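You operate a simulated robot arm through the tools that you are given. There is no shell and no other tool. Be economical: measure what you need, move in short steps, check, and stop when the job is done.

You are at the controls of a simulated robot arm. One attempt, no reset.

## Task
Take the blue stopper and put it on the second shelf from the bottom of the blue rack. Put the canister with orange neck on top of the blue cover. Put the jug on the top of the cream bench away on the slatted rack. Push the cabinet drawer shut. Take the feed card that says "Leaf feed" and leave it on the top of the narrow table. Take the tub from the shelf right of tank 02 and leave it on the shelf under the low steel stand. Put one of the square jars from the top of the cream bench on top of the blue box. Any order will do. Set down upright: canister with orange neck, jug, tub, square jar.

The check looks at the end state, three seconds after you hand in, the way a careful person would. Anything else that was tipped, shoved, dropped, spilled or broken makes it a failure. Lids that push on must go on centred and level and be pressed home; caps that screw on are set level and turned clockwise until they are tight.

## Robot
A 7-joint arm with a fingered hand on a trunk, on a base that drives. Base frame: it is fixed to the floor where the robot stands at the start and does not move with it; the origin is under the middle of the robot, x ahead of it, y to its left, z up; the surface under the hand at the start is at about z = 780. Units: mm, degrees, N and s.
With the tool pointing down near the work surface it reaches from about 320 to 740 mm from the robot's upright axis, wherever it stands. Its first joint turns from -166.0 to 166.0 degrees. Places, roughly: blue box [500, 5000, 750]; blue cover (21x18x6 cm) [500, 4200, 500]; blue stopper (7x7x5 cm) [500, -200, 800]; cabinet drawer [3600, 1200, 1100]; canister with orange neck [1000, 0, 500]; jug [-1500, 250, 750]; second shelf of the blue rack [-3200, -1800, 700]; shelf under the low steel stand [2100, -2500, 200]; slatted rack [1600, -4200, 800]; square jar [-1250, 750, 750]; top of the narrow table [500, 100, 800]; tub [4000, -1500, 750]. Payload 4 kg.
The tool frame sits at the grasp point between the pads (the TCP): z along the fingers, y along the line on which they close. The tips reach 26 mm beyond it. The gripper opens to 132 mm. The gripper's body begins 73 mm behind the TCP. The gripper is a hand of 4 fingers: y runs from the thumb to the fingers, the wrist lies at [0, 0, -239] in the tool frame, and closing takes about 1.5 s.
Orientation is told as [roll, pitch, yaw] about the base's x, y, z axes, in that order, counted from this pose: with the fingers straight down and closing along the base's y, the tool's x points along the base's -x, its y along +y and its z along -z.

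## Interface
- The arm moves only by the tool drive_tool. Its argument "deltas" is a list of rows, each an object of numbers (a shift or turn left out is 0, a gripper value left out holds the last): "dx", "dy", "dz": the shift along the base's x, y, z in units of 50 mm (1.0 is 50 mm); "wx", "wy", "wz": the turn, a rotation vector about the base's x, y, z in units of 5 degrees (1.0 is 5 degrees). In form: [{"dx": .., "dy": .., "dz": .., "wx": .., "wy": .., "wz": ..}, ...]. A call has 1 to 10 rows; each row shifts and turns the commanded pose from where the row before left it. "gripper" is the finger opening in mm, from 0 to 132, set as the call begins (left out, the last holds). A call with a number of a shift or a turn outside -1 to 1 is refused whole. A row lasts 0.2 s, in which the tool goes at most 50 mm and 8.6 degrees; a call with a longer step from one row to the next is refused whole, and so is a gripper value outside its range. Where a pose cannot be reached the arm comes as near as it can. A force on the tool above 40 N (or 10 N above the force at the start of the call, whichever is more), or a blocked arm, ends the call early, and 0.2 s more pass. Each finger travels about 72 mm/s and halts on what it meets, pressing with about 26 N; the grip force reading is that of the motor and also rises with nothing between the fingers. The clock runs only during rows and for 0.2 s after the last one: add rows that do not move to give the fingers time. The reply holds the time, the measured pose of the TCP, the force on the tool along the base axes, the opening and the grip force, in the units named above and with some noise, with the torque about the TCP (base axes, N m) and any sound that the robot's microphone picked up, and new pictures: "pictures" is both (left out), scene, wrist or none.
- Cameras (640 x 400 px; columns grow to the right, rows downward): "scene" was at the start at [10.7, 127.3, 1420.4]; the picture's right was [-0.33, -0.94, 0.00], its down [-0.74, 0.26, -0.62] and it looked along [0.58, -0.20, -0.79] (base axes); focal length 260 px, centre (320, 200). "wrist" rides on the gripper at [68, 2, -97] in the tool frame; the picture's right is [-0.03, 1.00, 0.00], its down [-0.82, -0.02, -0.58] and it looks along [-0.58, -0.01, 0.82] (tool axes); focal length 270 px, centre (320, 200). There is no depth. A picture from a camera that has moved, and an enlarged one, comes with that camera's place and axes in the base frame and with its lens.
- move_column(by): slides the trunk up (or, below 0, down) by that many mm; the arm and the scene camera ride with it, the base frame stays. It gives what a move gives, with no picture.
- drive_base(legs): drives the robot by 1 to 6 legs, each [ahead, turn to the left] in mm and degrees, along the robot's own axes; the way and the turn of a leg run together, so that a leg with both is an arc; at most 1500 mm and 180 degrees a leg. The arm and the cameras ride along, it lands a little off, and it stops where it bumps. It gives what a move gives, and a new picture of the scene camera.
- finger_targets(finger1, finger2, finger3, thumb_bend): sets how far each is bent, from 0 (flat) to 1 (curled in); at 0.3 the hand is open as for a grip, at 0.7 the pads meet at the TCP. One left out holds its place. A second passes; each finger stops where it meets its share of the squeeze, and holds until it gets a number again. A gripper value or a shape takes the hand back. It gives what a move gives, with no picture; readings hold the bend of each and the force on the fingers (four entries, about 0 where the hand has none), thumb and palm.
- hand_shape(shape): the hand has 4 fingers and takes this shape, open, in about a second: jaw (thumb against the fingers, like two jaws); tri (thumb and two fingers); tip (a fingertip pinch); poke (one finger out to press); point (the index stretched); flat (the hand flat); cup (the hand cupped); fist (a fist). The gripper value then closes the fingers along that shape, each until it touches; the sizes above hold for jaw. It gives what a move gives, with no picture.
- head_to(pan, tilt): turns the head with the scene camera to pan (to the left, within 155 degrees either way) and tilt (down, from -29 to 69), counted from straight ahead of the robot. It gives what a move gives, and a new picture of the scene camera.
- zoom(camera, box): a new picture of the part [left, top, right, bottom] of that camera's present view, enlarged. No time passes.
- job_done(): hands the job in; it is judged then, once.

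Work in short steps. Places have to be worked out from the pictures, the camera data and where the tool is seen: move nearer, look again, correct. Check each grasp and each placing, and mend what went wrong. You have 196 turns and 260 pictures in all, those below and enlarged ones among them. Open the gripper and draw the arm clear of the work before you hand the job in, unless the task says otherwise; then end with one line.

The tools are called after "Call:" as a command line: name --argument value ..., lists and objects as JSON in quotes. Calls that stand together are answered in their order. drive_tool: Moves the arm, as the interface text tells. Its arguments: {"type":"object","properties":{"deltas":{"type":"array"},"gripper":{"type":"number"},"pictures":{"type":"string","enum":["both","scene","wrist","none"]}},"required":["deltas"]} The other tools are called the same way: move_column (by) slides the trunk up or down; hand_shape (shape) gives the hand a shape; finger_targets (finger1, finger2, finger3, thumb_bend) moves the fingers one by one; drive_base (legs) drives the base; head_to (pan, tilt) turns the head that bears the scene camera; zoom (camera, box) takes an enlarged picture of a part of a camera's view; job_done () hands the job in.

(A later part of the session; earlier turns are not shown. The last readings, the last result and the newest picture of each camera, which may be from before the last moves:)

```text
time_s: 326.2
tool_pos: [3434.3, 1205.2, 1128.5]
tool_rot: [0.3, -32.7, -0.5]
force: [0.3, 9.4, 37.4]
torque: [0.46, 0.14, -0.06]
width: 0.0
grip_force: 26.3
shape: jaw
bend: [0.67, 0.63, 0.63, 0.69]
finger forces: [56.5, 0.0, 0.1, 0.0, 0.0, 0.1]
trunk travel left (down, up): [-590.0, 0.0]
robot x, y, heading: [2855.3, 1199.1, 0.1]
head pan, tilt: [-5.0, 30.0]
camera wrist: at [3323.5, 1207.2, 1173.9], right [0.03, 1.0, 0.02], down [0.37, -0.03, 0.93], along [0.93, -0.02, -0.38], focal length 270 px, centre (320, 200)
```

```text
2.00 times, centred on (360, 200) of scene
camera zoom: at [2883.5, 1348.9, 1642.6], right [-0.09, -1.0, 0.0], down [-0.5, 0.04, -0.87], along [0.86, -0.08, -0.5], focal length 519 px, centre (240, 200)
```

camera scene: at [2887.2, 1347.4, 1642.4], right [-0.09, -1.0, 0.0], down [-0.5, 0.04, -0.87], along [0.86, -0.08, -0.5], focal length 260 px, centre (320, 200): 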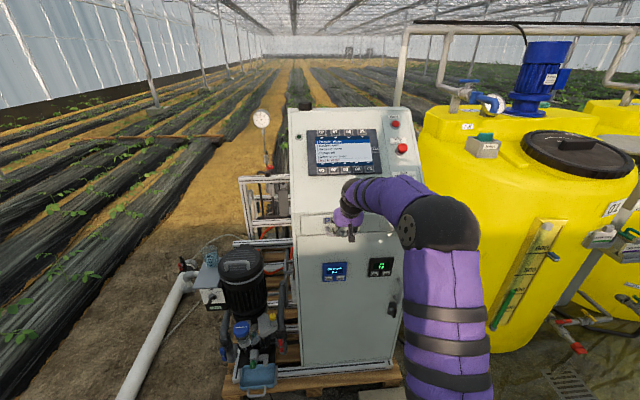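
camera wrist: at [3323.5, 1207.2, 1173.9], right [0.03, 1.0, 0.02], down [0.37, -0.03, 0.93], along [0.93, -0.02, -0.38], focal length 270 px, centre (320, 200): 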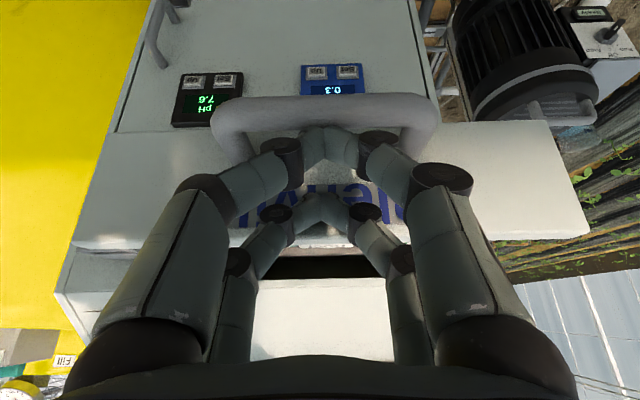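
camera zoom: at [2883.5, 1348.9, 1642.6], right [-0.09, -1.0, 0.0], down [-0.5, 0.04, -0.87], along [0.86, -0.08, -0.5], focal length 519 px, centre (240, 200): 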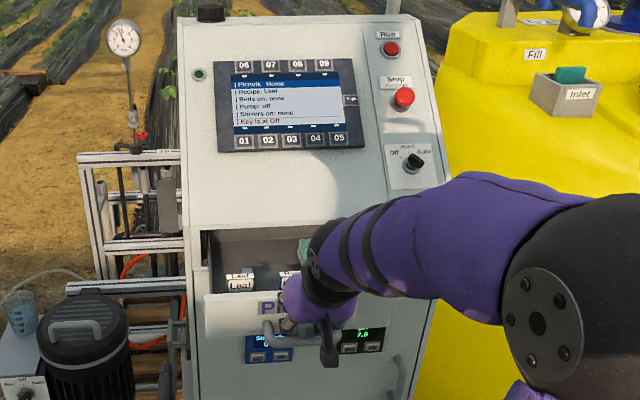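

The tip caught in the handle and pulled the drawer out again. I push in slightly to unload, then lift the fingers out of the handle.

Call:
drive_tool --deltas '[{"dx": 0.3}, {"dz": 0.3}, {"dz": 0.5}, {"dz": 0.6}, {"dz": 0.6}, {}]' --pictures "both"

```text
time_s: 327.6
tool_pos: [3448.4, 1206.2, 1224.2]
tool_rot: [0.2, -31.9, -0.5]
force: [0.2, 0.0, -0.6]
torque: [0.02, -0.01, -0.01]
width: 0.1
grip_force: 26.2
shape: jaw
bend: [0.66, 0.63, 0.63, 0.7]
finger forces: [0.0, 0.0, 0.1, 0.0, 0.0, 0.1]
trunk travel left (down, up): [-590.0, 0.0]
robot x, y, heading: [2858.9, 1200.9, 0.0]
head pan, tilt: [-5.0, 30.0]
camera scene: at [2886.8, 1347.5, 1642.4], right [-0.09, -1.0, 0.0], down [-0.5, 0.04, -0.87], along [0.86, -0.08, -0.5], focal length 260 px, centre (320, 200)
camera wrist: at [3338.6, 1208.2, 1271.4], right [0.03, 1.0, 0.02], down [0.39, -0.03, 0.92], along [0.92, -0.02, -0.39], focal length 270 px, centre (320, 200)
```

scene: 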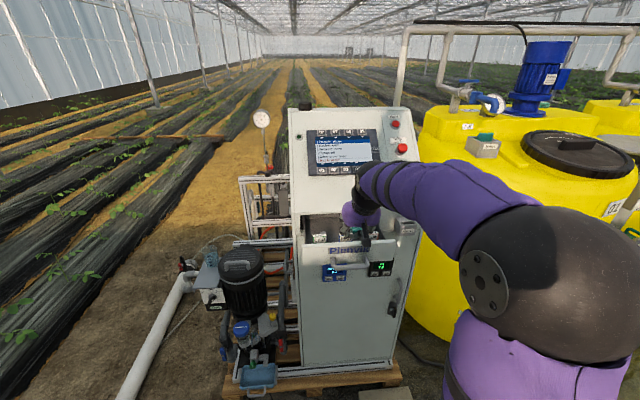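
wrist: 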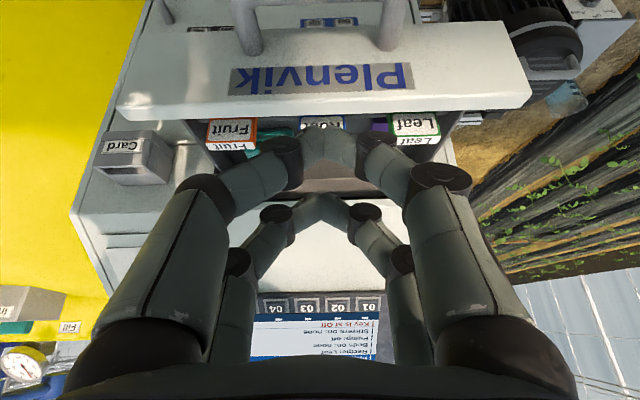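

Freed. I retract above, shift 100 mm to the left beyond the handle, lower, and push there on the plain face.

Call:
drive_tool --deltas '[{"dx": -0.9}, {"dx": -0.9}, {"dx": -0.6, "dy": 0.6}, {"dy": 0.9}, {"dy": 0.5}, {"dz": -0.8}, {"dz": -0.8}, {"dz": -0.5}, {}]' --pictures "wrist"

```text
time_s: 329.6
tool_pos: [3333.1, 1306.3, 1117.5]
tool_rot: [0.3, -32.0, -0.5]
force: [0.3, -0.6, -0.5]
torque: [0.03, 0.03, -0.02]
width: 0.1
grip_force: 25.9
shape: jaw
bend: [0.66, 0.63, 0.63, 0.7]
finger forces: [0.0, 0.0, 0.0, 0.0, 0.0, 0.0]
trunk travel left (down, up): [-590.0, 0.0]
robot x, y, heading: [2857.2, 1200.2, -0.1]
head pan, tilt: [-5.0, 30.0]
camera wrist: at [3222.5, 1309.5, 1165.5], right [0.03, 1.0, 0.02], down [0.39, -0.03, 0.92], along [0.92, -0.02, -0.39], focal length 270 px, centre (320, 200)
```

wrist: 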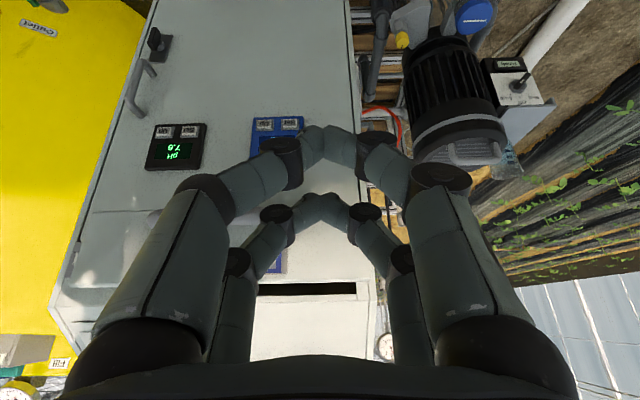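

Clear of the handle and on the plain face. Push ~285 mm, ending by force.

Call:
drive_tool --deltas '[{"dx": 0.6}, {"dx": 0.6}, {"dx": 0.6}, {"dx": 0.6}, {"dx": 0.6}, {"dx": 0.6}, {"dx": 0.6}, {"dx": 0.6}, {"dx": 0.4}, {"dx": 0.3}]' --pictures "wrist"

```text
time_s: 331.8
tool_pos: [3608.4, 1304.1, 1118.8]
tool_rot: [0.4, -32.0, -0.5]
force: [0.1, 0.2, 0.1]
torque: [-0.01, 0.01, -0.02]
width: 0.0
grip_force: 25.6
shape: jaw
bend: [0.66, 0.63, 0.63, 0.7]
finger forces: [0.1, 0.0, 0.1, 0.1, 0.0, 0.0]
trunk travel left (down, up): [-590.0, 0.0]
robot x, y, heading: [2856.3, 1203.3, -0.3]
head pan, tilt: [-5.0, 30.0]
camera wrist: at [3499.5, 1307.0, 1165.0], right [0.03, 1.0, 0.02], down [0.39, -0.03, 0.92], along [0.92, -0.02, -0.39], focal length 270 px, centre (320, 200)
```

wrist: 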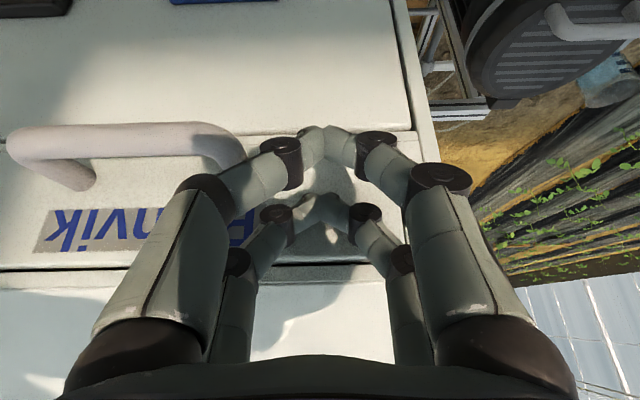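

Nearly shut; a few more small steps until it stops firmly.

Call:
drive_tool --deltas '[{"dx": 0.12}, {"dx": 0.12}, {"dx": 0.12}, {"dx": 0.12}, {"dx": 0.12}, {"dx": 0.12}]' --pictures "wrist"

```text
time_s: 332.7
tool_pos: [3619.1, 1306.0, 1117.6]
tool_rot: [0.3, -31.2, -0.4]
force: [-20.1, -1.3, 3.9]
torque: [-0.03, 0.11, -0.09]
width: 0.0
grip_force: 25.8
shape: jaw
bend: [0.66, 0.64, 0.64, 0.7]
finger forces: [0.0, 0.0, 0.0, 0.0, 0.1, 0.1]
trunk travel left (down, up): [-590.0, 0.0]
robot x, y, heading: [2855.5, 1203.5, 0.0]
head pan, tilt: [-5.0, 30.0]
stopped in row 4: the force on the tool passed its limit at 45 N (the readings are from after the stop); the commanded pose is now the measured one
camera wrist: at [3509.8, 1308.5, 1165.3], right [0.03, 1.0, 0.02], down [0.4, -0.03, 0.92], along [0.92, -0.02, -0.4], focal length 270 px, centre (320, 200)
```

wrist: 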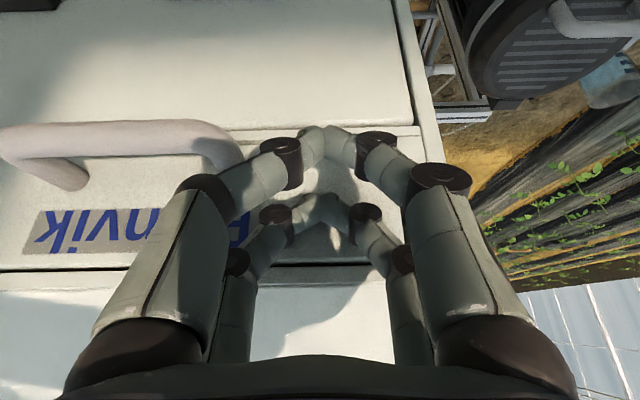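

Firm stop: the drawer is home. I withdraw and verify.

Call:
drive_tool --deltas '[{"dx": -0.3}, {"dx": -0.9}, {"dx": -0.9}, {"dx": -0.9}, {"dx": -0.9}, {"dx": -0.9}, {}]' --pictures "scene"

Call:
zoom --camera "scene" --box '[270, 150, 430, 290]'

```text
time_s: 334.3
tool_pos: [3383.5, 1305.3, 1113.5]
tool_rot: [0.3, -31.3, -0.5]
force: [-0.5, -0.2, -0.3]
torque: [-0.03, -0.02, -0.02]
width: 0.0
grip_force: 26.4
shape: jaw
bend: [0.66, 0.64, 0.64, 0.7]
finger forces: [0.0, 0.1, 0.0, 0.0, 0.0, 0.0]
trunk travel left (down, up): [-590.0, 0.0]
robot x, y, heading: [2855.3, 1203.4, 0.1]
head pan, tilt: [-5.0, 30.0]
camera scene: at [2886.1, 1347.4, 1642.4], right [-0.09, -1.0, 0.0], down [-0.5, 0.04, -0.87], along [0.86, -0.08, -0.5], focal length 260 px, centre (320, 200)
```

scene: 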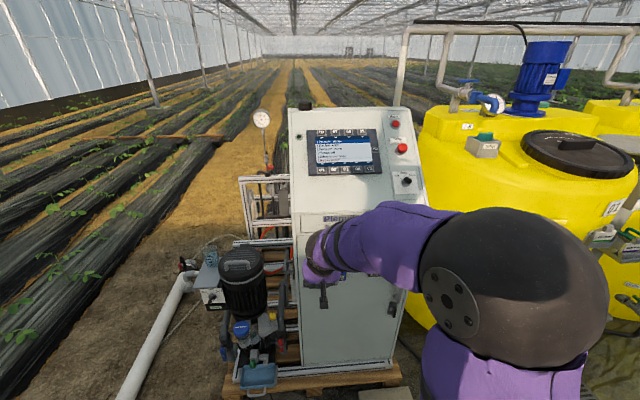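

```text
2.86 times, centred on (350, 220) of scene
camera zoom: at [2886.1, 1347.4, 1642.4], right [-0.09, -1.0, 0.0], down [-0.5, 0.04, -0.87], along [0.86, -0.08, -0.5], focal length 742 px, centre (234, 143)
```

zoom: 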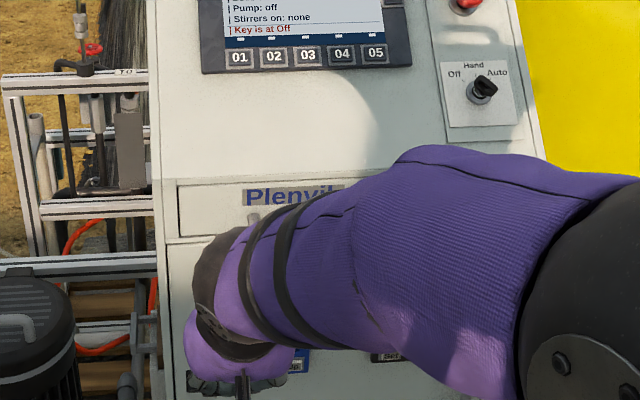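

Drawer is flush. Now the card: by triangulation its tab is at about (3680,26,975), card centre z≈930. I drive to about (3120,580), clear of the crate and tanks.

Call:
drive_base --legs '[[0, -67], [670, 0], [0, 32]]'

Call:
head_to --pan 5 --tilt 30

```text
time_s: 342.9
tool_pos: [3602.3, 379.0, 1113.7]
tool_rot: [0.2, -31.3, -35.7]
force: [-0.4, 0.4, -0.3]
torque: [-0.04, -0.05, 0.02]
width: 0.0
grip_force: 26.0
shape: jaw
bend: [0.66, 0.64, 0.64, 0.7]
finger forces: [0.0, 0.1, 0.0, 0.0, 0.0, 0.0]
trunk travel left (down, up): [-590.0, 0.0]
robot x, y, heading: [3112.6, 593.2, -35.3]
head pan, tilt: [-5.0, 30.0]
camera scene: at [3222.2, 699.0, 1642.4], right [-0.64, -0.77, 0.0], down [-0.38, 0.32, -0.87], along [0.66, -0.56, -0.5], focal length 260 px, centre (320, 200)
```

scene: 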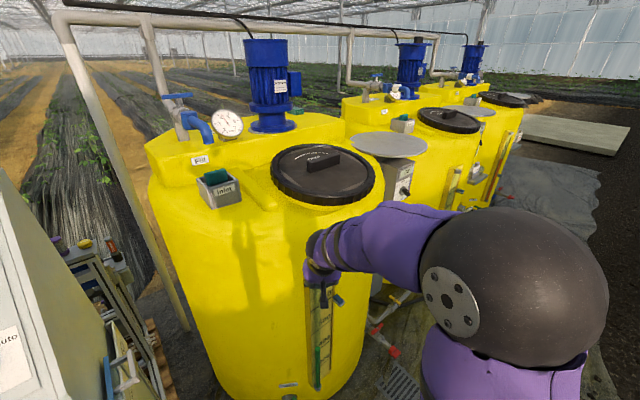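

```text
time_s: 343.6
tool_pos: [3603.3, 377.4, 1113.4]
tool_rot: [0.3, -31.2, -35.6]
force: [-0.4, -0.4, -1.0]
torque: [0.01, -0.02, -0.01]
width: 0.1
grip_force: 26.1
shape: jaw
bend: [0.66, 0.64, 0.64, 0.7]
finger forces: [0.0, 0.0, 0.1, 0.0, 0.1, 0.0]
trunk travel left (down, up): [-590.0, 0.0]
robot x, y, heading: [3112.9, 599.0, -34.9]
head pan, tilt: [5.0, 30.0]
camera scene: at [3231.3, 711.8, 1642.4], right [-0.5, -0.87, 0.0], down [-0.43, 0.25, -0.87], along [0.75, -0.43, -0.5], focal length 260 px, centre (320, 200)
```

scene: 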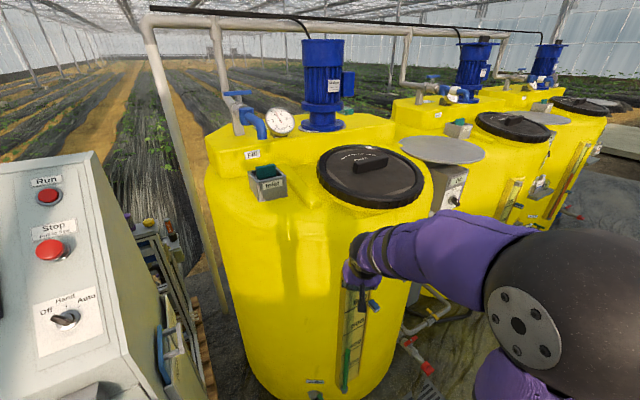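

Tank 01's front bulges close to the hand. I draw back, move the tool in front of the card at y≈26 while turning the hand to face +x.

Call:
drive_tool --deltas '[{"dx": -0.9}, {"dx": -0.3, "dy": -0.8, "wz": 0.9}, {"dy": -0.9, "wz": 0.9}, {"dy": -0.9, "wz": 0.9}, {"dy": -0.9, "wz": 0.9}, {"dy": -0.9, "wz": 0.9}, {"dy": -0.9, "wz": 0.9}, {"dy": -0.9, "wz": 0.9}, {"dy": -0.8, "wz": 0.8}, {}]' --gripper 110 --pictures "none"

Call:
drive_tool --deltas '[{"wy": -1}, {"wy": -1}, {"wy": -1}, {"wy": -1}, {"wy": -1, "dz": -0.5}, {"wy": -1, "dz": -0.5}, {"wy": -1, "dz": -0.5}, {"wy": -1, "dz": -0.5}, {}]' --pictures "both"

```text
time_s: 345.8
tool_pos: [3542.5, 26.7, 1115.5]
tool_rot: [0.3, -31.4, 0.0]
force: [0.1, -0.7, -1.1]
torque: [0.0, -0.04, -0.02]
width: 109.7
grip_force: 0.1
shape: jaw
bend: [0.56, 0.56, 0.56, 0.4]
finger forces: [0.0, 0.0, 0.0, 0.0, 0.1, 0.0]
trunk travel left (down, up): [-590.0, 0.0]
robot x, y, heading: [3114.5, 598.5, -35.2]
head pan, tilt: [5.0, 30.0]
```

```text
time_s: 347.8
tool_pos: [3543.2, 27.1, 1013.9]
tool_rot: [0.3, -71.3, -0.3]
force: [-0.6, 0.0, 0.2]
torque: [-0.02, -0.01, 0.03]
width: 109.7
grip_force: 0.1
shape: jaw
bend: [0.56, 0.56, 0.56, 0.4]
finger forces: [0.0, 0.0, 0.1, 0.1, 0.0, 0.1]
trunk travel left (down, up): [-590.0, 0.0]
robot x, y, heading: [3116.7, 596.1, -34.9]
head pan, tilt: [5.0, 30.0]
camera scene: at [3231.1, 711.3, 1642.5], right [-0.5, -0.87, 0.0], down [-0.43, 0.25, -0.87], along [0.75, -0.43, -0.5], focal length 260 px, centre (320, 200)
camera wrist: at [3429.3, 29.6, 981.5], right [0.01, 1.0, 0.03], down [-0.29, -0.02, 0.96], along [0.96, -0.01, 0.29], focal length 270 px, centre (320, 200)
```

scene: 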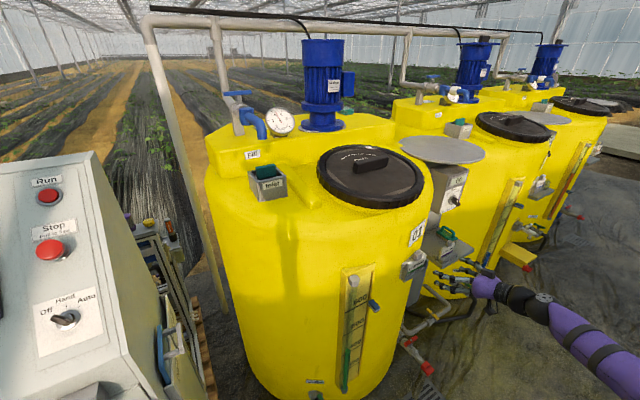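
wrist: 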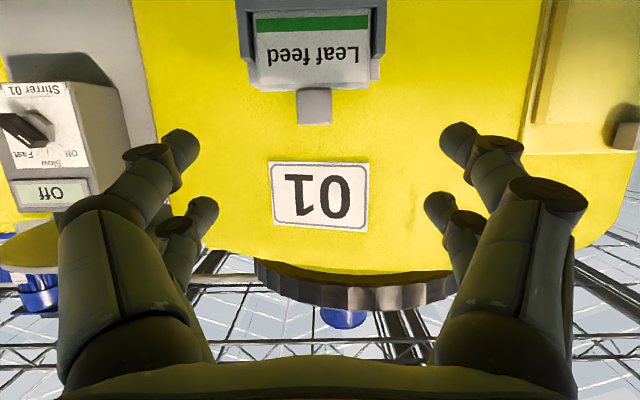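

The "Leaf feed" card faces me; its tab spans z 956–987 at y≈24. I level the hand so the lower finger pair is at tab height (TCP z≈990), narrow to 62, and approach to x≈3610.

Call:
drive_tool --deltas '[{"wy": -1}, {"wy": -1}, {"wy": -1, "dz": -0.24}, {"wy": -0.7, "dz": -0.24}, {"dx": 0.7, "dy": -0.06}, {"dx": 0.6}, {}]' --gripper 62 --pictures "wrist"

```text
time_s: 349.4
tool_pos: [3608.7, 27.9, 989.8]
tool_rot: [29.6, -89.6, -29.5]
force: [0.3, -0.1, -0.5]
torque: [-0.01, 0.02, 0.0]
width: 62.7
grip_force: 0.1
shape: jaw
bend: [0.73, 0.73, 0.73, 0.7]
finger forces: [0.1, 0.0, 0.0, 0.0, 0.1, 0.0]
trunk travel left (down, up): [-590.0, 0.0]
robot x, y, heading: [3116.1, 597.2, -35.0]
head pan, tilt: [5.0, 30.0]
camera wrist: at [3511.1, 30.0, 923.1], right [0.0, 1.0, 0.03], down [-0.57, -0.02, 0.82], along [0.82, -0.01, 0.57], focal length 270 px, centre (320, 200)
```

wrist: 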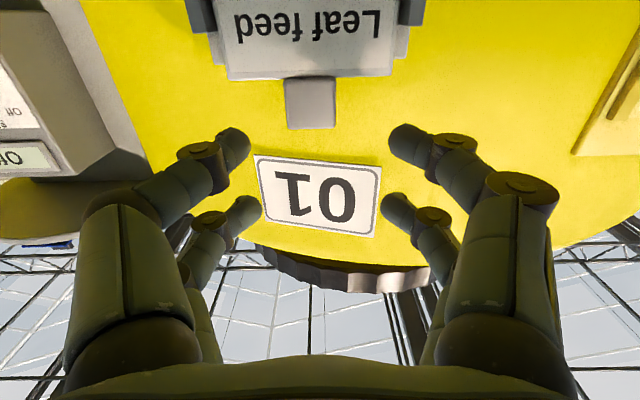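

Tab face at X≈3690, z≈972; wall ≈3722. Advance 66 mm with a 5 mm shift in y, then close.

Call:
drive_tool --deltas '[{"dx": 0.4, "dy": -0.1}, {"dx": 0.4}, {"dx": 0.5}, {}]' --pictures "wrist"

Call:
drive_tool --deltas '[{}, {}, {}, {}, {}]' --gripper 10 --pictures "wrist"

```text
time_s: 350.4
tool_pos: [3673.8, 20.6, 987.4]
tool_rot: [31.5, -89.6, -31.3]
force: [0.1, -0.2, -0.3]
torque: [-0.01, -0.04, 0.0]
width: 62.6
grip_force: 0.0
shape: jaw
bend: [0.73, 0.73, 0.73, 0.7]
finger forces: [0.0, 0.0, 0.0, 0.0, 0.0, 0.1]
trunk travel left (down, up): [-590.0, 0.0]
robot x, y, heading: [3116.0, 600.6, -35.1]
head pan, tilt: [5.0, 30.0]
camera wrist: at [3576.6, 23.4, 921.3], right [0.0, 1.0, 0.03], down [-0.57, -0.02, 0.82], along [0.82, -0.01, 0.57], focal length 270 px, centre (320, 200)
```

wrist: 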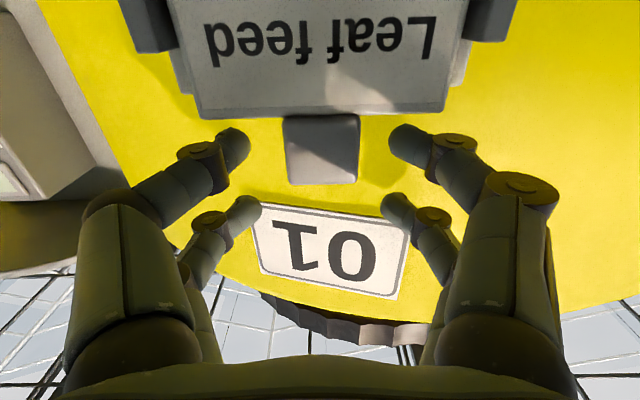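

```text
time_s: 351.6
tool_pos: [3674.8, 21.5, 987.3]
tool_rot: [31.5, -89.7, -31.3]
force: [-0.5, 0.1, 0.0]
torque: [-0.02, -0.04, -0.01]
width: 13.1
grip_force: 25.8
shape: jaw
bend: [0.73, 0.61, 0.61, 0.7]
finger forces: [23.0, 0.0, 0.0, 0.0, 23.1, 0.0]
trunk travel left (down, up): [-590.0, 0.0]
robot x, y, heading: [3115.4, 596.6, -35.2]
head pan, tilt: [5.0, 30.0]
camera wrist: at [3576.3, 23.5, 921.4], right [0.0, 1.0, 0.03], down [-0.57, -0.02, 0.82], along [0.82, -0.01, 0.57], focal length 270 px, centre (320, 200)
```

wrist: 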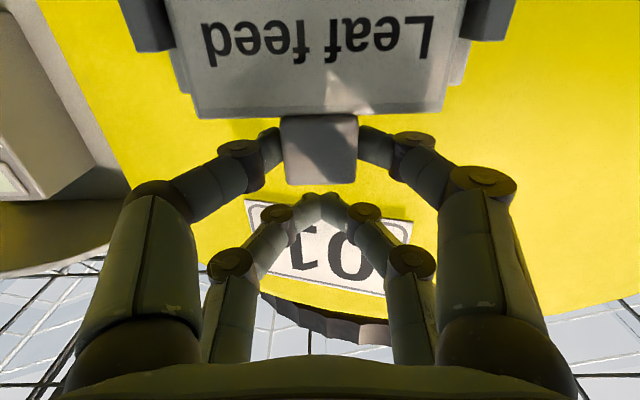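

Pinched cleanly (23 N both sides). Lift straight up 110 mm out of the holder, then back away.

Call:
drive_tool --deltas '[{"dz": 0.4}, {"dz": 0.5}, {"dz": 0.6}, {"dz": 0.6}, {"dz": 0.3}, {"dx": -0.6}, {"dx": -0.8}, {"dx": -0.8}, {}]' --pictures "wrist"

```text
time_s: 353.6
tool_pos: [3561.6, 20.5, 1112.7]
tool_rot: [35.0, -89.7, -34.9]
force: [0.3, -0.5, -0.2]
torque: [-0.03, 0.01, -0.02]
width: 13.0
grip_force: 26.2
shape: jaw
bend: [0.73, 0.61, 0.61, 0.7]
finger forces: [23.1, 0.0, 0.0, 0.1, 23.0, 0.0]
trunk travel left (down, up): [-590.0, 0.0]
robot x, y, heading: [3118.3, 596.7, -35.1]
head pan, tilt: [5.0, 30.0]
camera wrist: at [3464.2, 23.1, 1044.2], right [0.0, 1.0, 0.03], down [-0.57, -0.02, 0.82], along [0.82, -0.01, 0.57], focal length 270 px, centre (320, 200)
```

wrist: 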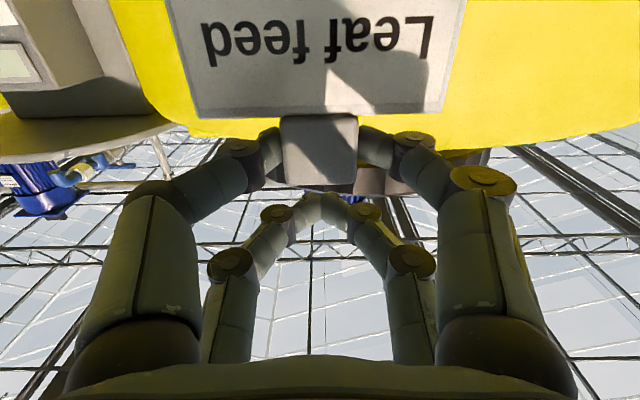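

Card is free. I pitch the hand down (card then lies flat below the fingers) while drawing it in, then drive round to the west side of the narrow table.

Call:
drive_tool --deltas '[{"wy": 1, "dx": -0.3, "dy": 0.4}, {"wy": 1, "dx": -0.3, "dy": 0.4}, {"wy": 1, "dx": -0.3, "dy": 0.4}, {"wy": 1, "dx": -0.3, "dy": 0.4}, {"wy": 1, "dx": -0.3, "dy": 0.4}, {"wy": 1, "dx": -0.3, "dy": 0.4}, {"wy": 1, "dx": -0.3, "dy": 0.4}, {"wy": 1, "dx": -0.3, "dy": 0.4}, {"wy": 1, "dx": -0.3, "dy": 0.4}, {"wy": 1, "dx": -0.3, "dy": 0.4}]' --pictures "none"

Call:
drive_tool --deltas '[{"wy": 1}, {"wy": 1}, {"wy": 1}, {"wy": 1}, {"wy": 1}, {"wy": 1}, {"wy": 1}, {"wy": 0.9}, {}]' --pictures "wrist"

Call:
drive_base --legs '[[0, -16], [-584, 0], [0, -129], [1400, 0], [1470, 0]]'

```text
time_s: 355.8
tool_pos: [3412.8, 221.2, 1109.9]
tool_rot: [0.2, -39.8, -0.1]
force: [0.7, 0.0, 0.2]
torque: [0.02, 0.0, 0.04]
width: 12.8
grip_force: 25.7
shape: jaw
bend: [0.73, 0.61, 0.61, 0.7]
finger forces: [23.1, 0.0, 0.1, 0.1, 23.1, 0.0]
trunk travel left (down, up): [-590.0, 0.0]
robot x, y, heading: [3116.6, 598.5, -35.1]
head pan, tilt: [5.0, 30.0]
```

```text
time_s: 357.8
tool_pos: [3415.0, 219.2, 1110.0]
tool_rot: [0.1, -0.3, -0.2]
force: [0.3, -0.5, -1.2]
torque: [-0.01, 0.02, -0.02]
width: 13.0
grip_force: 25.7
shape: jaw
bend: [0.73, 0.61, 0.61, 0.7]
finger forces: [23.0, 0.0, 0.0, 0.0, 22.9, 0.0]
trunk travel left (down, up): [-590.0, 0.0]
robot x, y, heading: [3112.6, 596.7, -35.4]
head pan, tilt: [5.0, 30.0]
camera wrist: at [3344.7, 221.7, 1207.5], right [0.03, 1.0, 0.0], down [0.81, -0.02, 0.58], along [0.58, -0.01, -0.81], focal length 270 px, centre (320, 200)
```

wrist: 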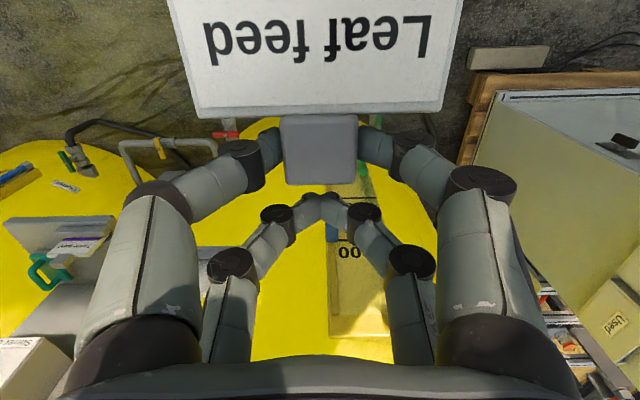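

```text
time_s: 381.6
tool_pos: [-520.5, 1398.6, 1109.2]
tool_rot: [0.1, -0.2, -147.4]
force: [-0.3, -0.1, -1.0]
torque: [-0.04, 0.05, -0.01]
width: 12.8
grip_force: 26.1
shape: jaw
bend: [0.73, 0.61, 0.61, 0.7]
finger forces: [22.7, 0.1, 0.1, 0.1, 22.8, 0.0]
trunk travel left (down, up): [-590.0, 0.0]
robot x, y, heading: [-66.1, 1242.9, 177.6]
head pan, tilt: [5.0, 30.0]
camera scene: at [-102.1, 1082.6, 1642.4], right [-0.05, 1.0, 0.0], down [0.5, 0.02, -0.87], along [-0.86, -0.04, -0.5], focal length 260 px, centre (320, 200)
```

scene: 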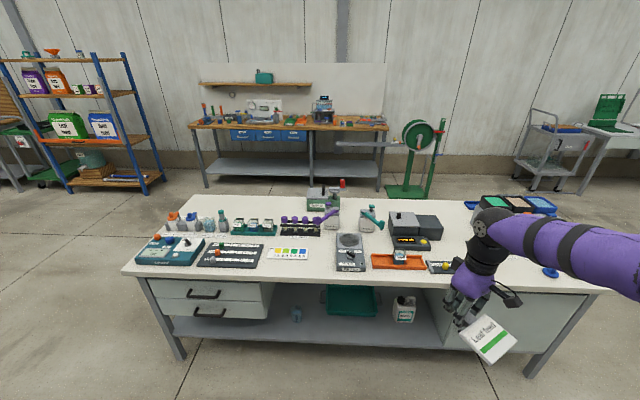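

Card still held. On to the narrow table's west side at (-120,-230), facing it.

Call:
drive_base --legs '[[0, 90.3], [1474, 0], [0, 92.1], [100, 0]]'

Call:
drive_tool --deltas '[{}]' --pictures "wrist"

```text
time_s: 398.1
tool_pos: [423.2, -376.3, 1110.0]
tool_rot: [0.1, -0.3, 32.8]
force: [0.8, -0.1, -0.2]
torque: [0.01, -0.03, 0.02]
width: 12.7
grip_force: 26.2
shape: jaw
bend: [0.73, 0.61, 0.61, 0.7]
finger forces: [22.7, 0.1, 0.0, 0.0, 22.7, 0.1]
trunk travel left (down, up): [-590.0, 0.0]
robot x, y, heading: [-31.8, -221.7, -2.6]
head pan, tilt: [5.0, 30.0]
camera scene: at [1.9, -62.0, 1642.5], right [0.04, -1.0, 0.0], down [-0.5, -0.02, -0.87], along [0.87, 0.04, -0.5], focal length 260 px, centre (320, 200)
```

scene: 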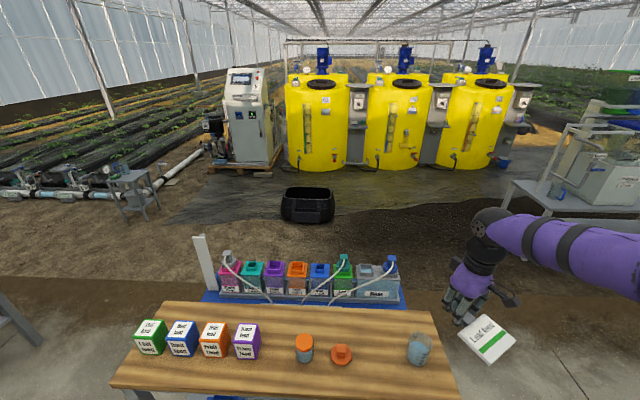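

```text
time_s: 398.5
tool_pos: [422.8, -376.1, 1109.9]
tool_rot: [0.0, -0.3, 32.8]
force: [0.9, 0.1, -0.3]
torque: [0.08, -0.03, 0.03]
width: 12.5
grip_force: 26.0
shape: jaw
bend: [0.73, 0.61, 0.61, 0.7]
finger forces: [22.8, 0.0, 0.0, 0.0, 22.7, 0.0]
trunk travel left (down, up): [-590.0, 0.0]
robot x, y, heading: [-31.2, -219.4, -2.6]
head pan, tilt: [5.0, 30.0]
camera wrist: at [363.6, -411.6, 1207.3], right [-0.52, 0.85, 0.0], down [0.7, 0.42, 0.58], along [0.5, 0.3, -0.81], focal length 270 px, centre (320, 200)
```

wrist: 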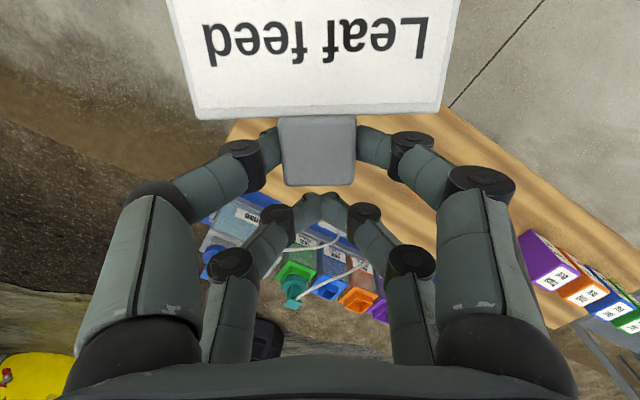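

Free spot between orange stopper and beaker: centre (480,-233). I square the hand and bring TCP over (550,-233).

Call:
drive_tool --deltas '[{"wz": -1, "dx": 0.5, "dy": 0.4}, {"wz": -1, "dx": 0.5, "dy": 0.4}, {"wz": -1, "dx": 0.5, "dy": 0.4}, {"wz": -1, "dx": 0.5, "dy": 0.4}, {"wz": -1, "dx": 0.5, "dy": 0.4}, {"wz": -1, "dy": 0.4}, {"wz": -0.56, "dy": 0.46}, {"dz": -0.9}, {"dz": -0.9}, {}]' --pictures "scene"

```text
time_s: 400.7
tool_pos: [546.2, -232.2, 1018.5]
tool_rot: [0.2, -0.3, 0.0]
force: [0.7, -0.8, -0.8]
torque: [-0.01, -0.03, 0.01]
width: 12.7
grip_force: 26.2
shape: jaw
bend: [0.73, 0.61, 0.61, 0.7]
finger forces: [22.6, 0.0, 0.1, 0.1, 22.8, 0.0]
trunk travel left (down, up): [-590.0, 0.0]
robot x, y, heading: [-33.4, -219.1, -2.7]
head pan, tilt: [5.0, 30.0]
camera scene: at [2.8, -61.8, 1642.4], right [0.04, -1.0, 0.0], down [-0.5, -0.02, -0.87], along [0.87, 0.04, -0.5], focal length 260 px, centre (320, 200)
```

scene: 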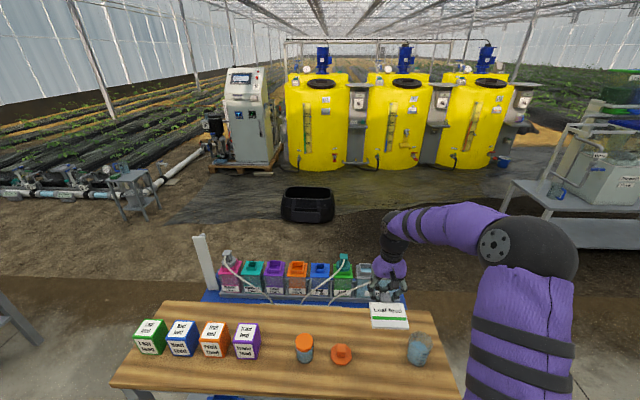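

Descend to ~832, then finely until contact.

Call:
drive_tool --deltas '[{"dz": -0.9}, {"dz": -0.9}, {"dz": -0.9}, {"dz": -0.8}, {"dz": -0.25}, {}]' --pictures "none"

Call:
drive_tool --deltas '[{"dz": -0.1}, {"dz": -0.1}, {"dz": -0.1}, {"dz": -0.06}, {}]' --pictures "wrist"

```text
time_s: 402.1
tool_pos: [545.5, -236.3, 831.5]
tool_rot: [0.2, -0.3, 0.0]
force: [0.4, -0.9, 0.2]
torque: [-0.03, -0.02, 0.0]
width: 12.6
grip_force: 26.2
shape: jaw
bend: [0.73, 0.61, 0.61, 0.7]
finger forces: [22.7, 0.0, 0.0, 0.0, 22.8, 0.1]
trunk travel left (down, up): [-590.0, 0.0]
robot x, y, heading: [-33.8, -222.4, -2.7]
head pan, tilt: [5.0, 30.0]
```

```text
time_s: 403.3
tool_pos: [546.7, -233.6, 812.1]
tool_rot: [0.0, -0.3, 0.0]
force: [0.2, -0.1, -0.8]
torque: [0.03, -0.02, 0.01]
width: 12.7
grip_force: 25.6
shape: jaw
bend: [0.73, 0.61, 0.61, 0.7]
finger forces: [22.8, 0.0, 0.1, 0.1, 22.7, 0.0]
trunk travel left (down, up): [-590.0, 0.0]
robot x, y, heading: [-37.2, -218.3, -2.5]
head pan, tilt: [5.0, 30.0]
camera wrist: at [477.5, -231.7, 910.9], right [0.03, 1.0, 0.0], down [0.81, -0.02, 0.58], along [0.58, -0.01, -0.81], focal length 270 px, centre (320, 200)
```

wrist: 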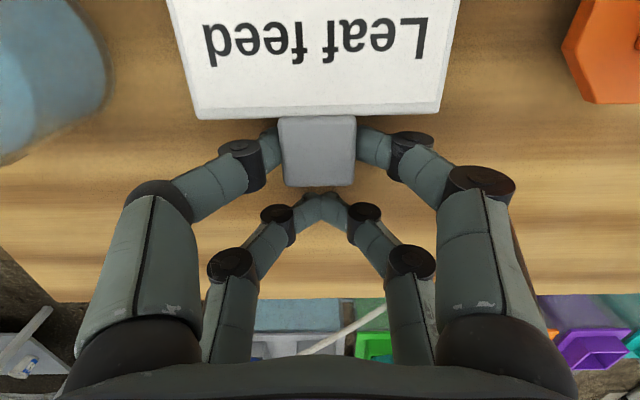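

Clear of neighbours and just above the wood. A few more mm, then release.

Call:
drive_tool --deltas '[{"dz": -0.06}, {"dz": -0.06}, {"dz": -0.06}, {}]' --pictures "none"

Call:
drive_tool --deltas '[{}, {}, {}, {}]' --gripper 70 --pictures "none"

Call:
drive_tool --deltas '[{"dz": 0.5}, {"dz": 0.8}, {"dz": 0.9}, {"dz": 0.9}, {"dz": 0.9}, {}]' --pictures "wrist"

```text
time_s: 404.3
tool_pos: [547.4, -233.5, 807.2]
tool_rot: [0.1, -0.6, 0.0]
force: [-1.9, 0.6, 27.1]
torque: [0.03, -0.4, -0.02]
width: 12.8
grip_force: 25.2
shape: jaw
bend: [0.73, 0.62, 0.62, 0.7]
finger forces: [22.7, 0.1, 0.0, 0.1, 22.7, 0.0]
trunk travel left (down, up): [-590.0, 0.0]
robot x, y, heading: [-34.6, -219.5, -2.5]
head pan, tilt: [5.0, 30.0]
```

```text
time_s: 405.3
tool_pos: [546.5, -234.2, 805.5]
tool_rot: [0.1, -0.4, 0.0]
force: [-0.9, -2.5, 25.4]
torque: [-0.05, 0.07, 0.02]
width: 62.2
grip_force: 0.1
shape: jaw
bend: [0.75, 0.74, 0.74, 0.71]
finger forces: [6.9, 5.9, 6.9, 0.1, 5.3, 0.0]
trunk travel left (down, up): [-590.0, 0.0]
robot x, y, heading: [-36.9, -224.7, -2.1]
head pan, tilt: [5.0, 30.0]
```

```text
time_s: 406.7
tool_pos: [549.2, -232.7, 1007.0]
tool_rot: [0.0, -0.2, 0.0]
force: [-0.4, -0.6, 0.1]
torque: [0.02, 0.0, -0.01]
width: 69.3
grip_force: 0.1
shape: jaw
bend: [0.72, 0.72, 0.72, 0.7]
finger forces: [0.0, 0.0, 0.2, 0.0, 0.1, 0.0]
trunk travel left (down, up): [-590.0, 0.0]
robot x, y, heading: [-37.2, -225.1, -2.4]
head pan, tilt: [5.0, 30.0]
camera wrist: at [479.3, -230.8, 1104.8], right [0.03, 1.0, 0.0], down [0.81, -0.02, 0.58], along [0.58, -0.01, -0.81], focal length 270 px, centre (320, 200)
```

wrist: 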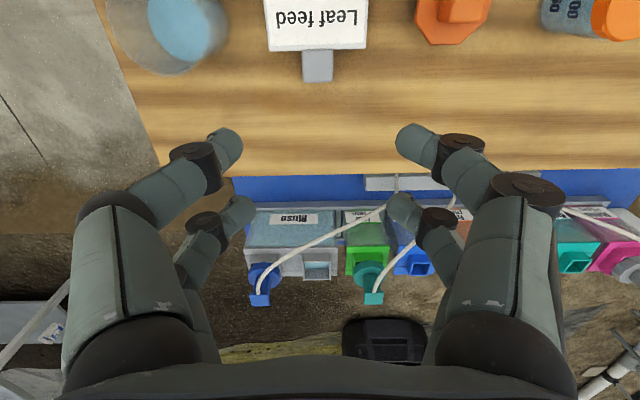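

Card lies flat on the narrow table. Next the orange-neck canister: I go round to the east side of the cart, at about (1700,0) facing west.

Call:
drive_tool --deltas '[{"dz": 0.9}, {"dx": -0.9}, {"dx": -0.9}, {"dx": -0.9}, {}]' --pictures "none"

Call:
drive_base --legs '[[-200, 0], [0, -87.6], [800, 0], [0, 90], [1500, 0], [450, 0]]'

Call:
drive_base --legs '[[0, 90], [1000, 0], [0, 90]]'

Call:
head_to --pan 0 --tilt 35

```text
time_s: 407.9
tool_pos: [414.0, -235.3, 1048.4]
tool_rot: [0.2, -0.3, -0.1]
force: [-0.8, 0.0, 0.5]
torque: [0.0, -0.01, 0.0]
width: 69.4
grip_force: 0.0
shape: jaw
bend: [0.72, 0.72, 0.72, 0.7]
finger forces: [0.0, 0.0, 0.1, 0.0, 0.0, 0.0]
trunk travel left (down, up): [-590.0, 0.0]
robot x, y, heading: [-32.9, -219.5, -2.5]
head pan, tilt: [5.0, 30.0]
```

```text
time_s: 431.3
tool_pos: [2171.4, -877.5, 1049.1]
tool_rot: [0.1, -0.3, 7.1]
force: [-0.2, 0.6, 0.5]
torque: [0.02, -0.01, -0.02]
width: 69.2
grip_force: 0.1
shape: jaw
bend: [0.72, 0.72, 0.72, 0.7]
finger forces: [0.1, 0.0, 0.0, 0.0, 0.1, 0.1]
trunk travel left (down, up): [-590.0, 0.0]
robot x, y, heading: [1721.8, -919.8, 5.0]
head pan, tilt: [5.0, 30.0]
camera scene: at [1740.6, -757.1, 1642.4], right [0.17, -0.99, 0.0], down [-0.49, -0.08, -0.87], along [0.85, 0.15, -0.5], focal length 260 px, centre (320, 200)
```

scene: 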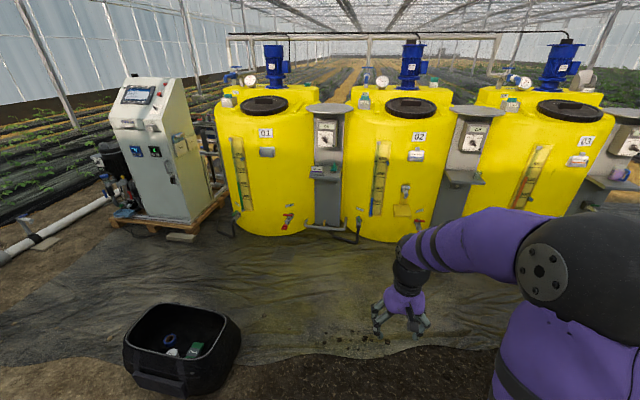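

```text
time_s: 444.7
tool_pos: [1231.6, 61.7, 1048.2]
tool_rot: [0.1, -0.3, -177.8]
force: [-0.1, -0.4, 0.0]
torque: [0.01, 0.01, 0.01]
width: 69.5
grip_force: 0.1
shape: jaw
bend: [0.72, 0.72, 0.72, 0.7]
finger forces: [0.0, 0.0, 0.1, 0.0, 0.0, 0.0]
trunk travel left (down, up): [-590.0, 0.0]
robot x, y, heading: [1681.5, 62.1, 179.7]
head pan, tilt: [5.0, 30.0]
camera scene: at [1648.1, -98.7, 1642.4], right [-0.08, 1.0, 0.0], down [0.5, 0.04, -0.87], along [-0.86, -0.07, -0.5], focal length 260 px, centre (320, 200)
```

scene: 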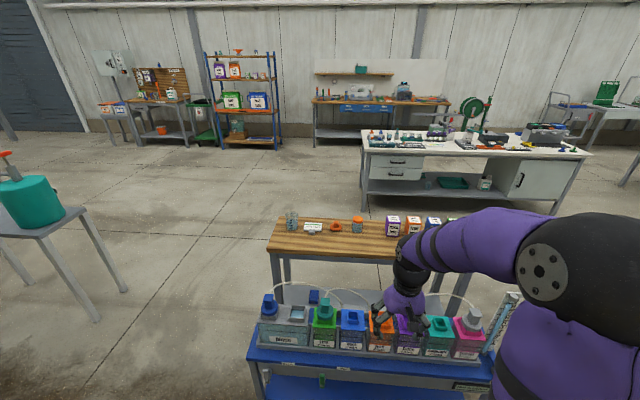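

```text
time_s: 445.4
tool_pos: [1230.5, 59.9, 1049.2]
tool_rot: [0.2, -0.4, -177.7]
force: [-0.4, -0.2, 0.6]
torque: [0.03, 0.01, -0.01]
width: 69.4
grip_force: 0.1
shape: jaw
bend: [0.72, 0.72, 0.72, 0.7]
finger forces: [0.0, 0.0, 0.1, 0.0, 0.0, 0.0]
trunk travel left (down, up): [-590.0, 0.0]
robot x, y, heading: [1681.9, 57.8, 179.6]
head pan, tilt: [0.0, 35.0]
camera scene: at [1650.2, -90.8, 1634.6], right [0.0, 1.0, 0.0], down [0.57, 0.0, -0.82], along [-0.82, 0.0, -0.57], focal length 260 px, centre (320, 200)
```

scene: 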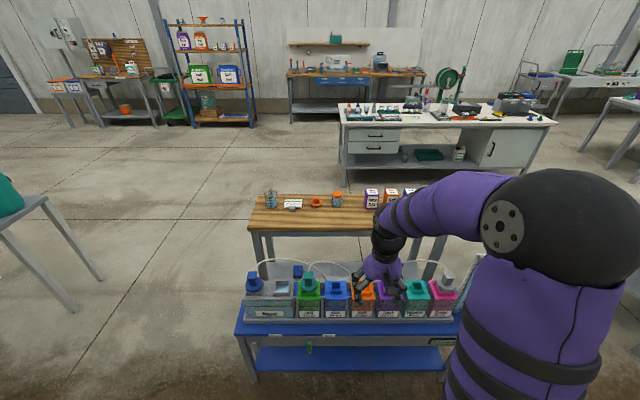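

I lower the trunk and take a wrist view above the canisters.

Call:
move_column --by -190

Call:
drive_tool --deltas '[{"dx": -0.9, "dy": 0.8}, {"dx": -0.9}, {}, {}]' --gripper 130 --pictures "both"

```text
time_s: 447.4
tool_pos: [1231.2, 59.8, 859.0]
tool_rot: [0.1, -0.2, -177.8]
force: [0.5, 0.6, 0.3]
torque: [0.0, 0.0, -0.01]
width: 69.2
grip_force: 0.1
shape: jaw
bend: [0.72, 0.72, 0.72, 0.7]
finger forces: [0.1, 0.0, 0.0, 0.0, 0.0, 0.1]
trunk travel left (down, up): [-400.0, 190.0]
robot x, y, heading: [1677.9, 64.1, 179.5]
head pan, tilt: [0.0, 35.0]
```

```text
refused: row 1 steps farther than a row can; nothing moved
```

Call:
drive_tool --deltas '[{"dx": -0.6, "dy": 0.6}, {"dx": -0.6, "dy": 0.2}, {"dx": -0.6}, {}, {}]' --gripper 130 --pictures "both"

```text
time_s: 448.6
tool_pos: [1138.4, 98.9, 859.7]
tool_rot: [0.2, -0.3, -177.8]
force: [-0.2, 0.2, -0.7]
torque: [0.02, 0.02, 0.0]
width: 129.8
grip_force: 0.2
shape: jaw
bend: [0.33, 0.33, 0.33, 0.29]
finger forces: [0.1, 0.0, 0.0, 0.0, 0.0, 0.1]
trunk travel left (down, up): [-400.0, 190.0]
robot x, y, heading: [1679.7, 62.4, 179.7]
head pan, tilt: [0.0, 35.0]
camera scene: at [1650.2, -90.7, 1444.6], right [0.0, 1.0, 0.0], down [0.57, 0.0, -0.82], along [-0.82, 0.0, -0.57], focal length 260 px, centre (320, 200)
camera wrist: at [1207.8, 99.9, 956.9], right [0.01, -1.0, 0.0], down [-0.81, -0.01, 0.58], along [-0.58, -0.01, -0.81], focal length 270 px, centre (320, 200)
```

scene: 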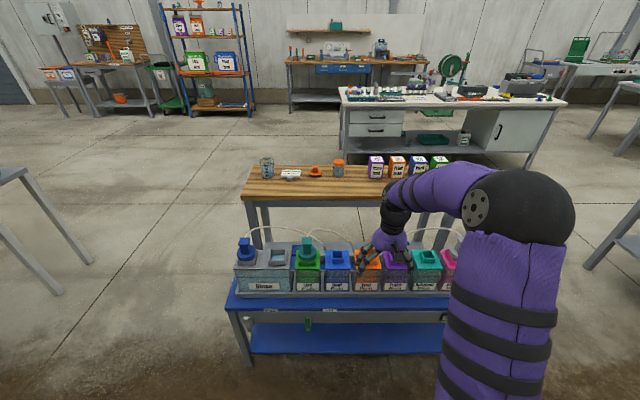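
wrist: 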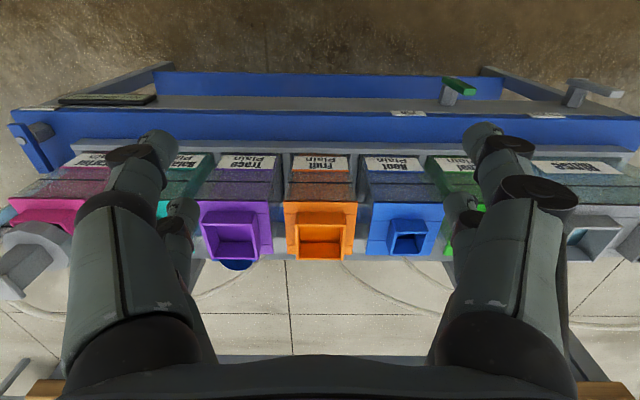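

The orange canister is ~82 mm wide with only 15 mm side gaps, so I'll grip it front-to-back. I turn the hand 88° (closing along x) and centre over it.

Call:
drive_tool --deltas '[{"wz": 1}, {"wz": 1}, {"wz": 1}, {"wz": 1}, {"wz": 1}, {"wz": 1}, {"wz": 1}, {"wz": 1}, {"wz": 1}, {"wz": 1}]' --pictures "none"

Call:
drive_tool --deltas '[{"wz": 1}, {"wz": 1}, {"wz": 1}, {"wz": 1, "dx": -0.6}, {"wz": 1, "dx": -0.6}, {"wz": 1, "dx": -0.6}, {"wz": 1, "dx": -0.6}, {"wz": 0.56, "dx": -0.6}, {"dx": -0.2}, {}]' --pictures "both"

```text
time_s: 450.9
tool_pos: [1140.2, 99.4, 858.7]
tool_rot: [0.1, -0.2, -127.7]
force: [-0.2, -0.6, 0.3]
torque: [0.0, 0.01, 0.0]
width: 130.1
grip_force: 0.0
shape: jaw
bend: [0.33, 0.33, 0.33, 0.29]
finger forces: [0.0, 0.1, 0.1, 0.0, 0.0, 0.0]
trunk travel left (down, up): [-400.0, 190.0]
robot x, y, heading: [1678.6, 62.7, 179.8]
head pan, tilt: [0.0, 35.0]
```

```text
time_s: 453.1
tool_pos: [981.7, 100.7, 856.7]
tool_rot: [0.2, -0.3, -90.0]
force: [0.0, -1.0, -0.6]
torque: [0.0, 0.02, -0.01]
width: 130.0
grip_force: 0.1
shape: jaw
bend: [0.33, 0.33, 0.33, 0.29]
finger forces: [0.0, 0.0, 0.0, 0.1, 0.0, 0.0]
trunk travel left (down, up): [-400.0, 190.0]
robot x, y, heading: [1680.8, 61.9, 179.7]
head pan, tilt: [0.0, 35.0]
camera scene: at [1650.1, -90.8, 1444.6], right [0.0, 1.0, 0.0], down [0.57, 0.0, -0.82], along [-0.82, 0.0, -0.57], focal length 260 px, centre (320, 200)
camera wrist: at [982.4, 170.2, 954.6], right [1.0, -0.02, 0.0], down [-0.02, -0.81, 0.58], along [-0.01, -0.58, -0.81], focal length 270 px, centre (320, 200)
```

scene: 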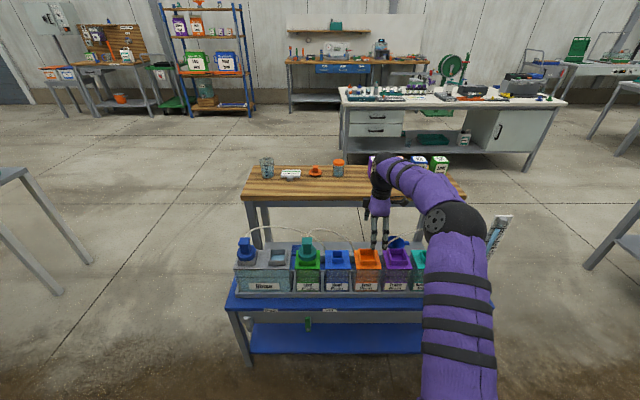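
wrist: 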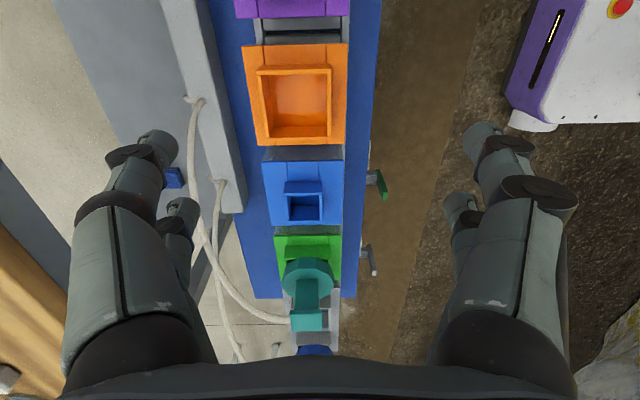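

Canister top spans x 911–1005, y 60–145; rails beside it reach about z 647. I centre at (958,103) and go down to TCP ≈687, keeping tips above the rails.

Call:
drive_tool --deltas '[{"dx": -0.48, "dy": 0.05}, {"dz": -0.8}, {"dz": -0.8}, {"dz": -0.6}, {}]' --gripper 132 --pictures "both"

```text
time_s: 454.2
tool_pos: [961.6, 102.8, 749.2]
tool_rot: [0.1, -0.3, -90.0]
force: [-0.2, 0.5, -1.4]
torque: [0.02, 0.0, 0.03]
width: 132.1
grip_force: 0.0
shape: jaw
bend: [0.3, 0.3, 0.3, 0.3]
finger forces: [0.0, 0.0, 0.1, 0.0, 0.0, 0.0]
trunk travel left (down, up): [-400.0, 190.0]
robot x, y, heading: [1679.1, 63.3, 180.0]
head pan, tilt: [0.0, 35.0]
camera scene: at [1649.9, -90.7, 1444.6], right [0.0, 1.0, 0.0], down [0.57, 0.0, -0.82], along [-0.82, 0.0, -0.57], focal length 260 px, centre (320, 200)
camera wrist: at [962.2, 171.9, 846.6], right [1.0, -0.03, 0.0], down [-0.02, -0.81, 0.58], along [-0.01, -0.58, -0.81], focal length 270 px, centre (320, 200)
```

scene: 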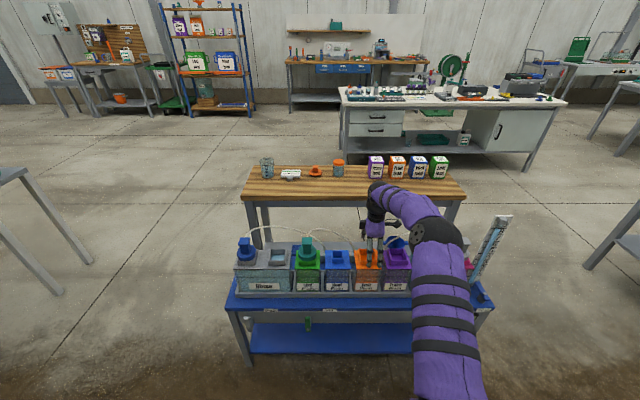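
wrist: 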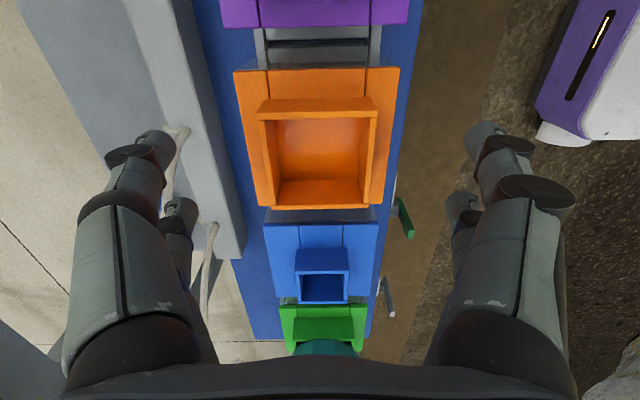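

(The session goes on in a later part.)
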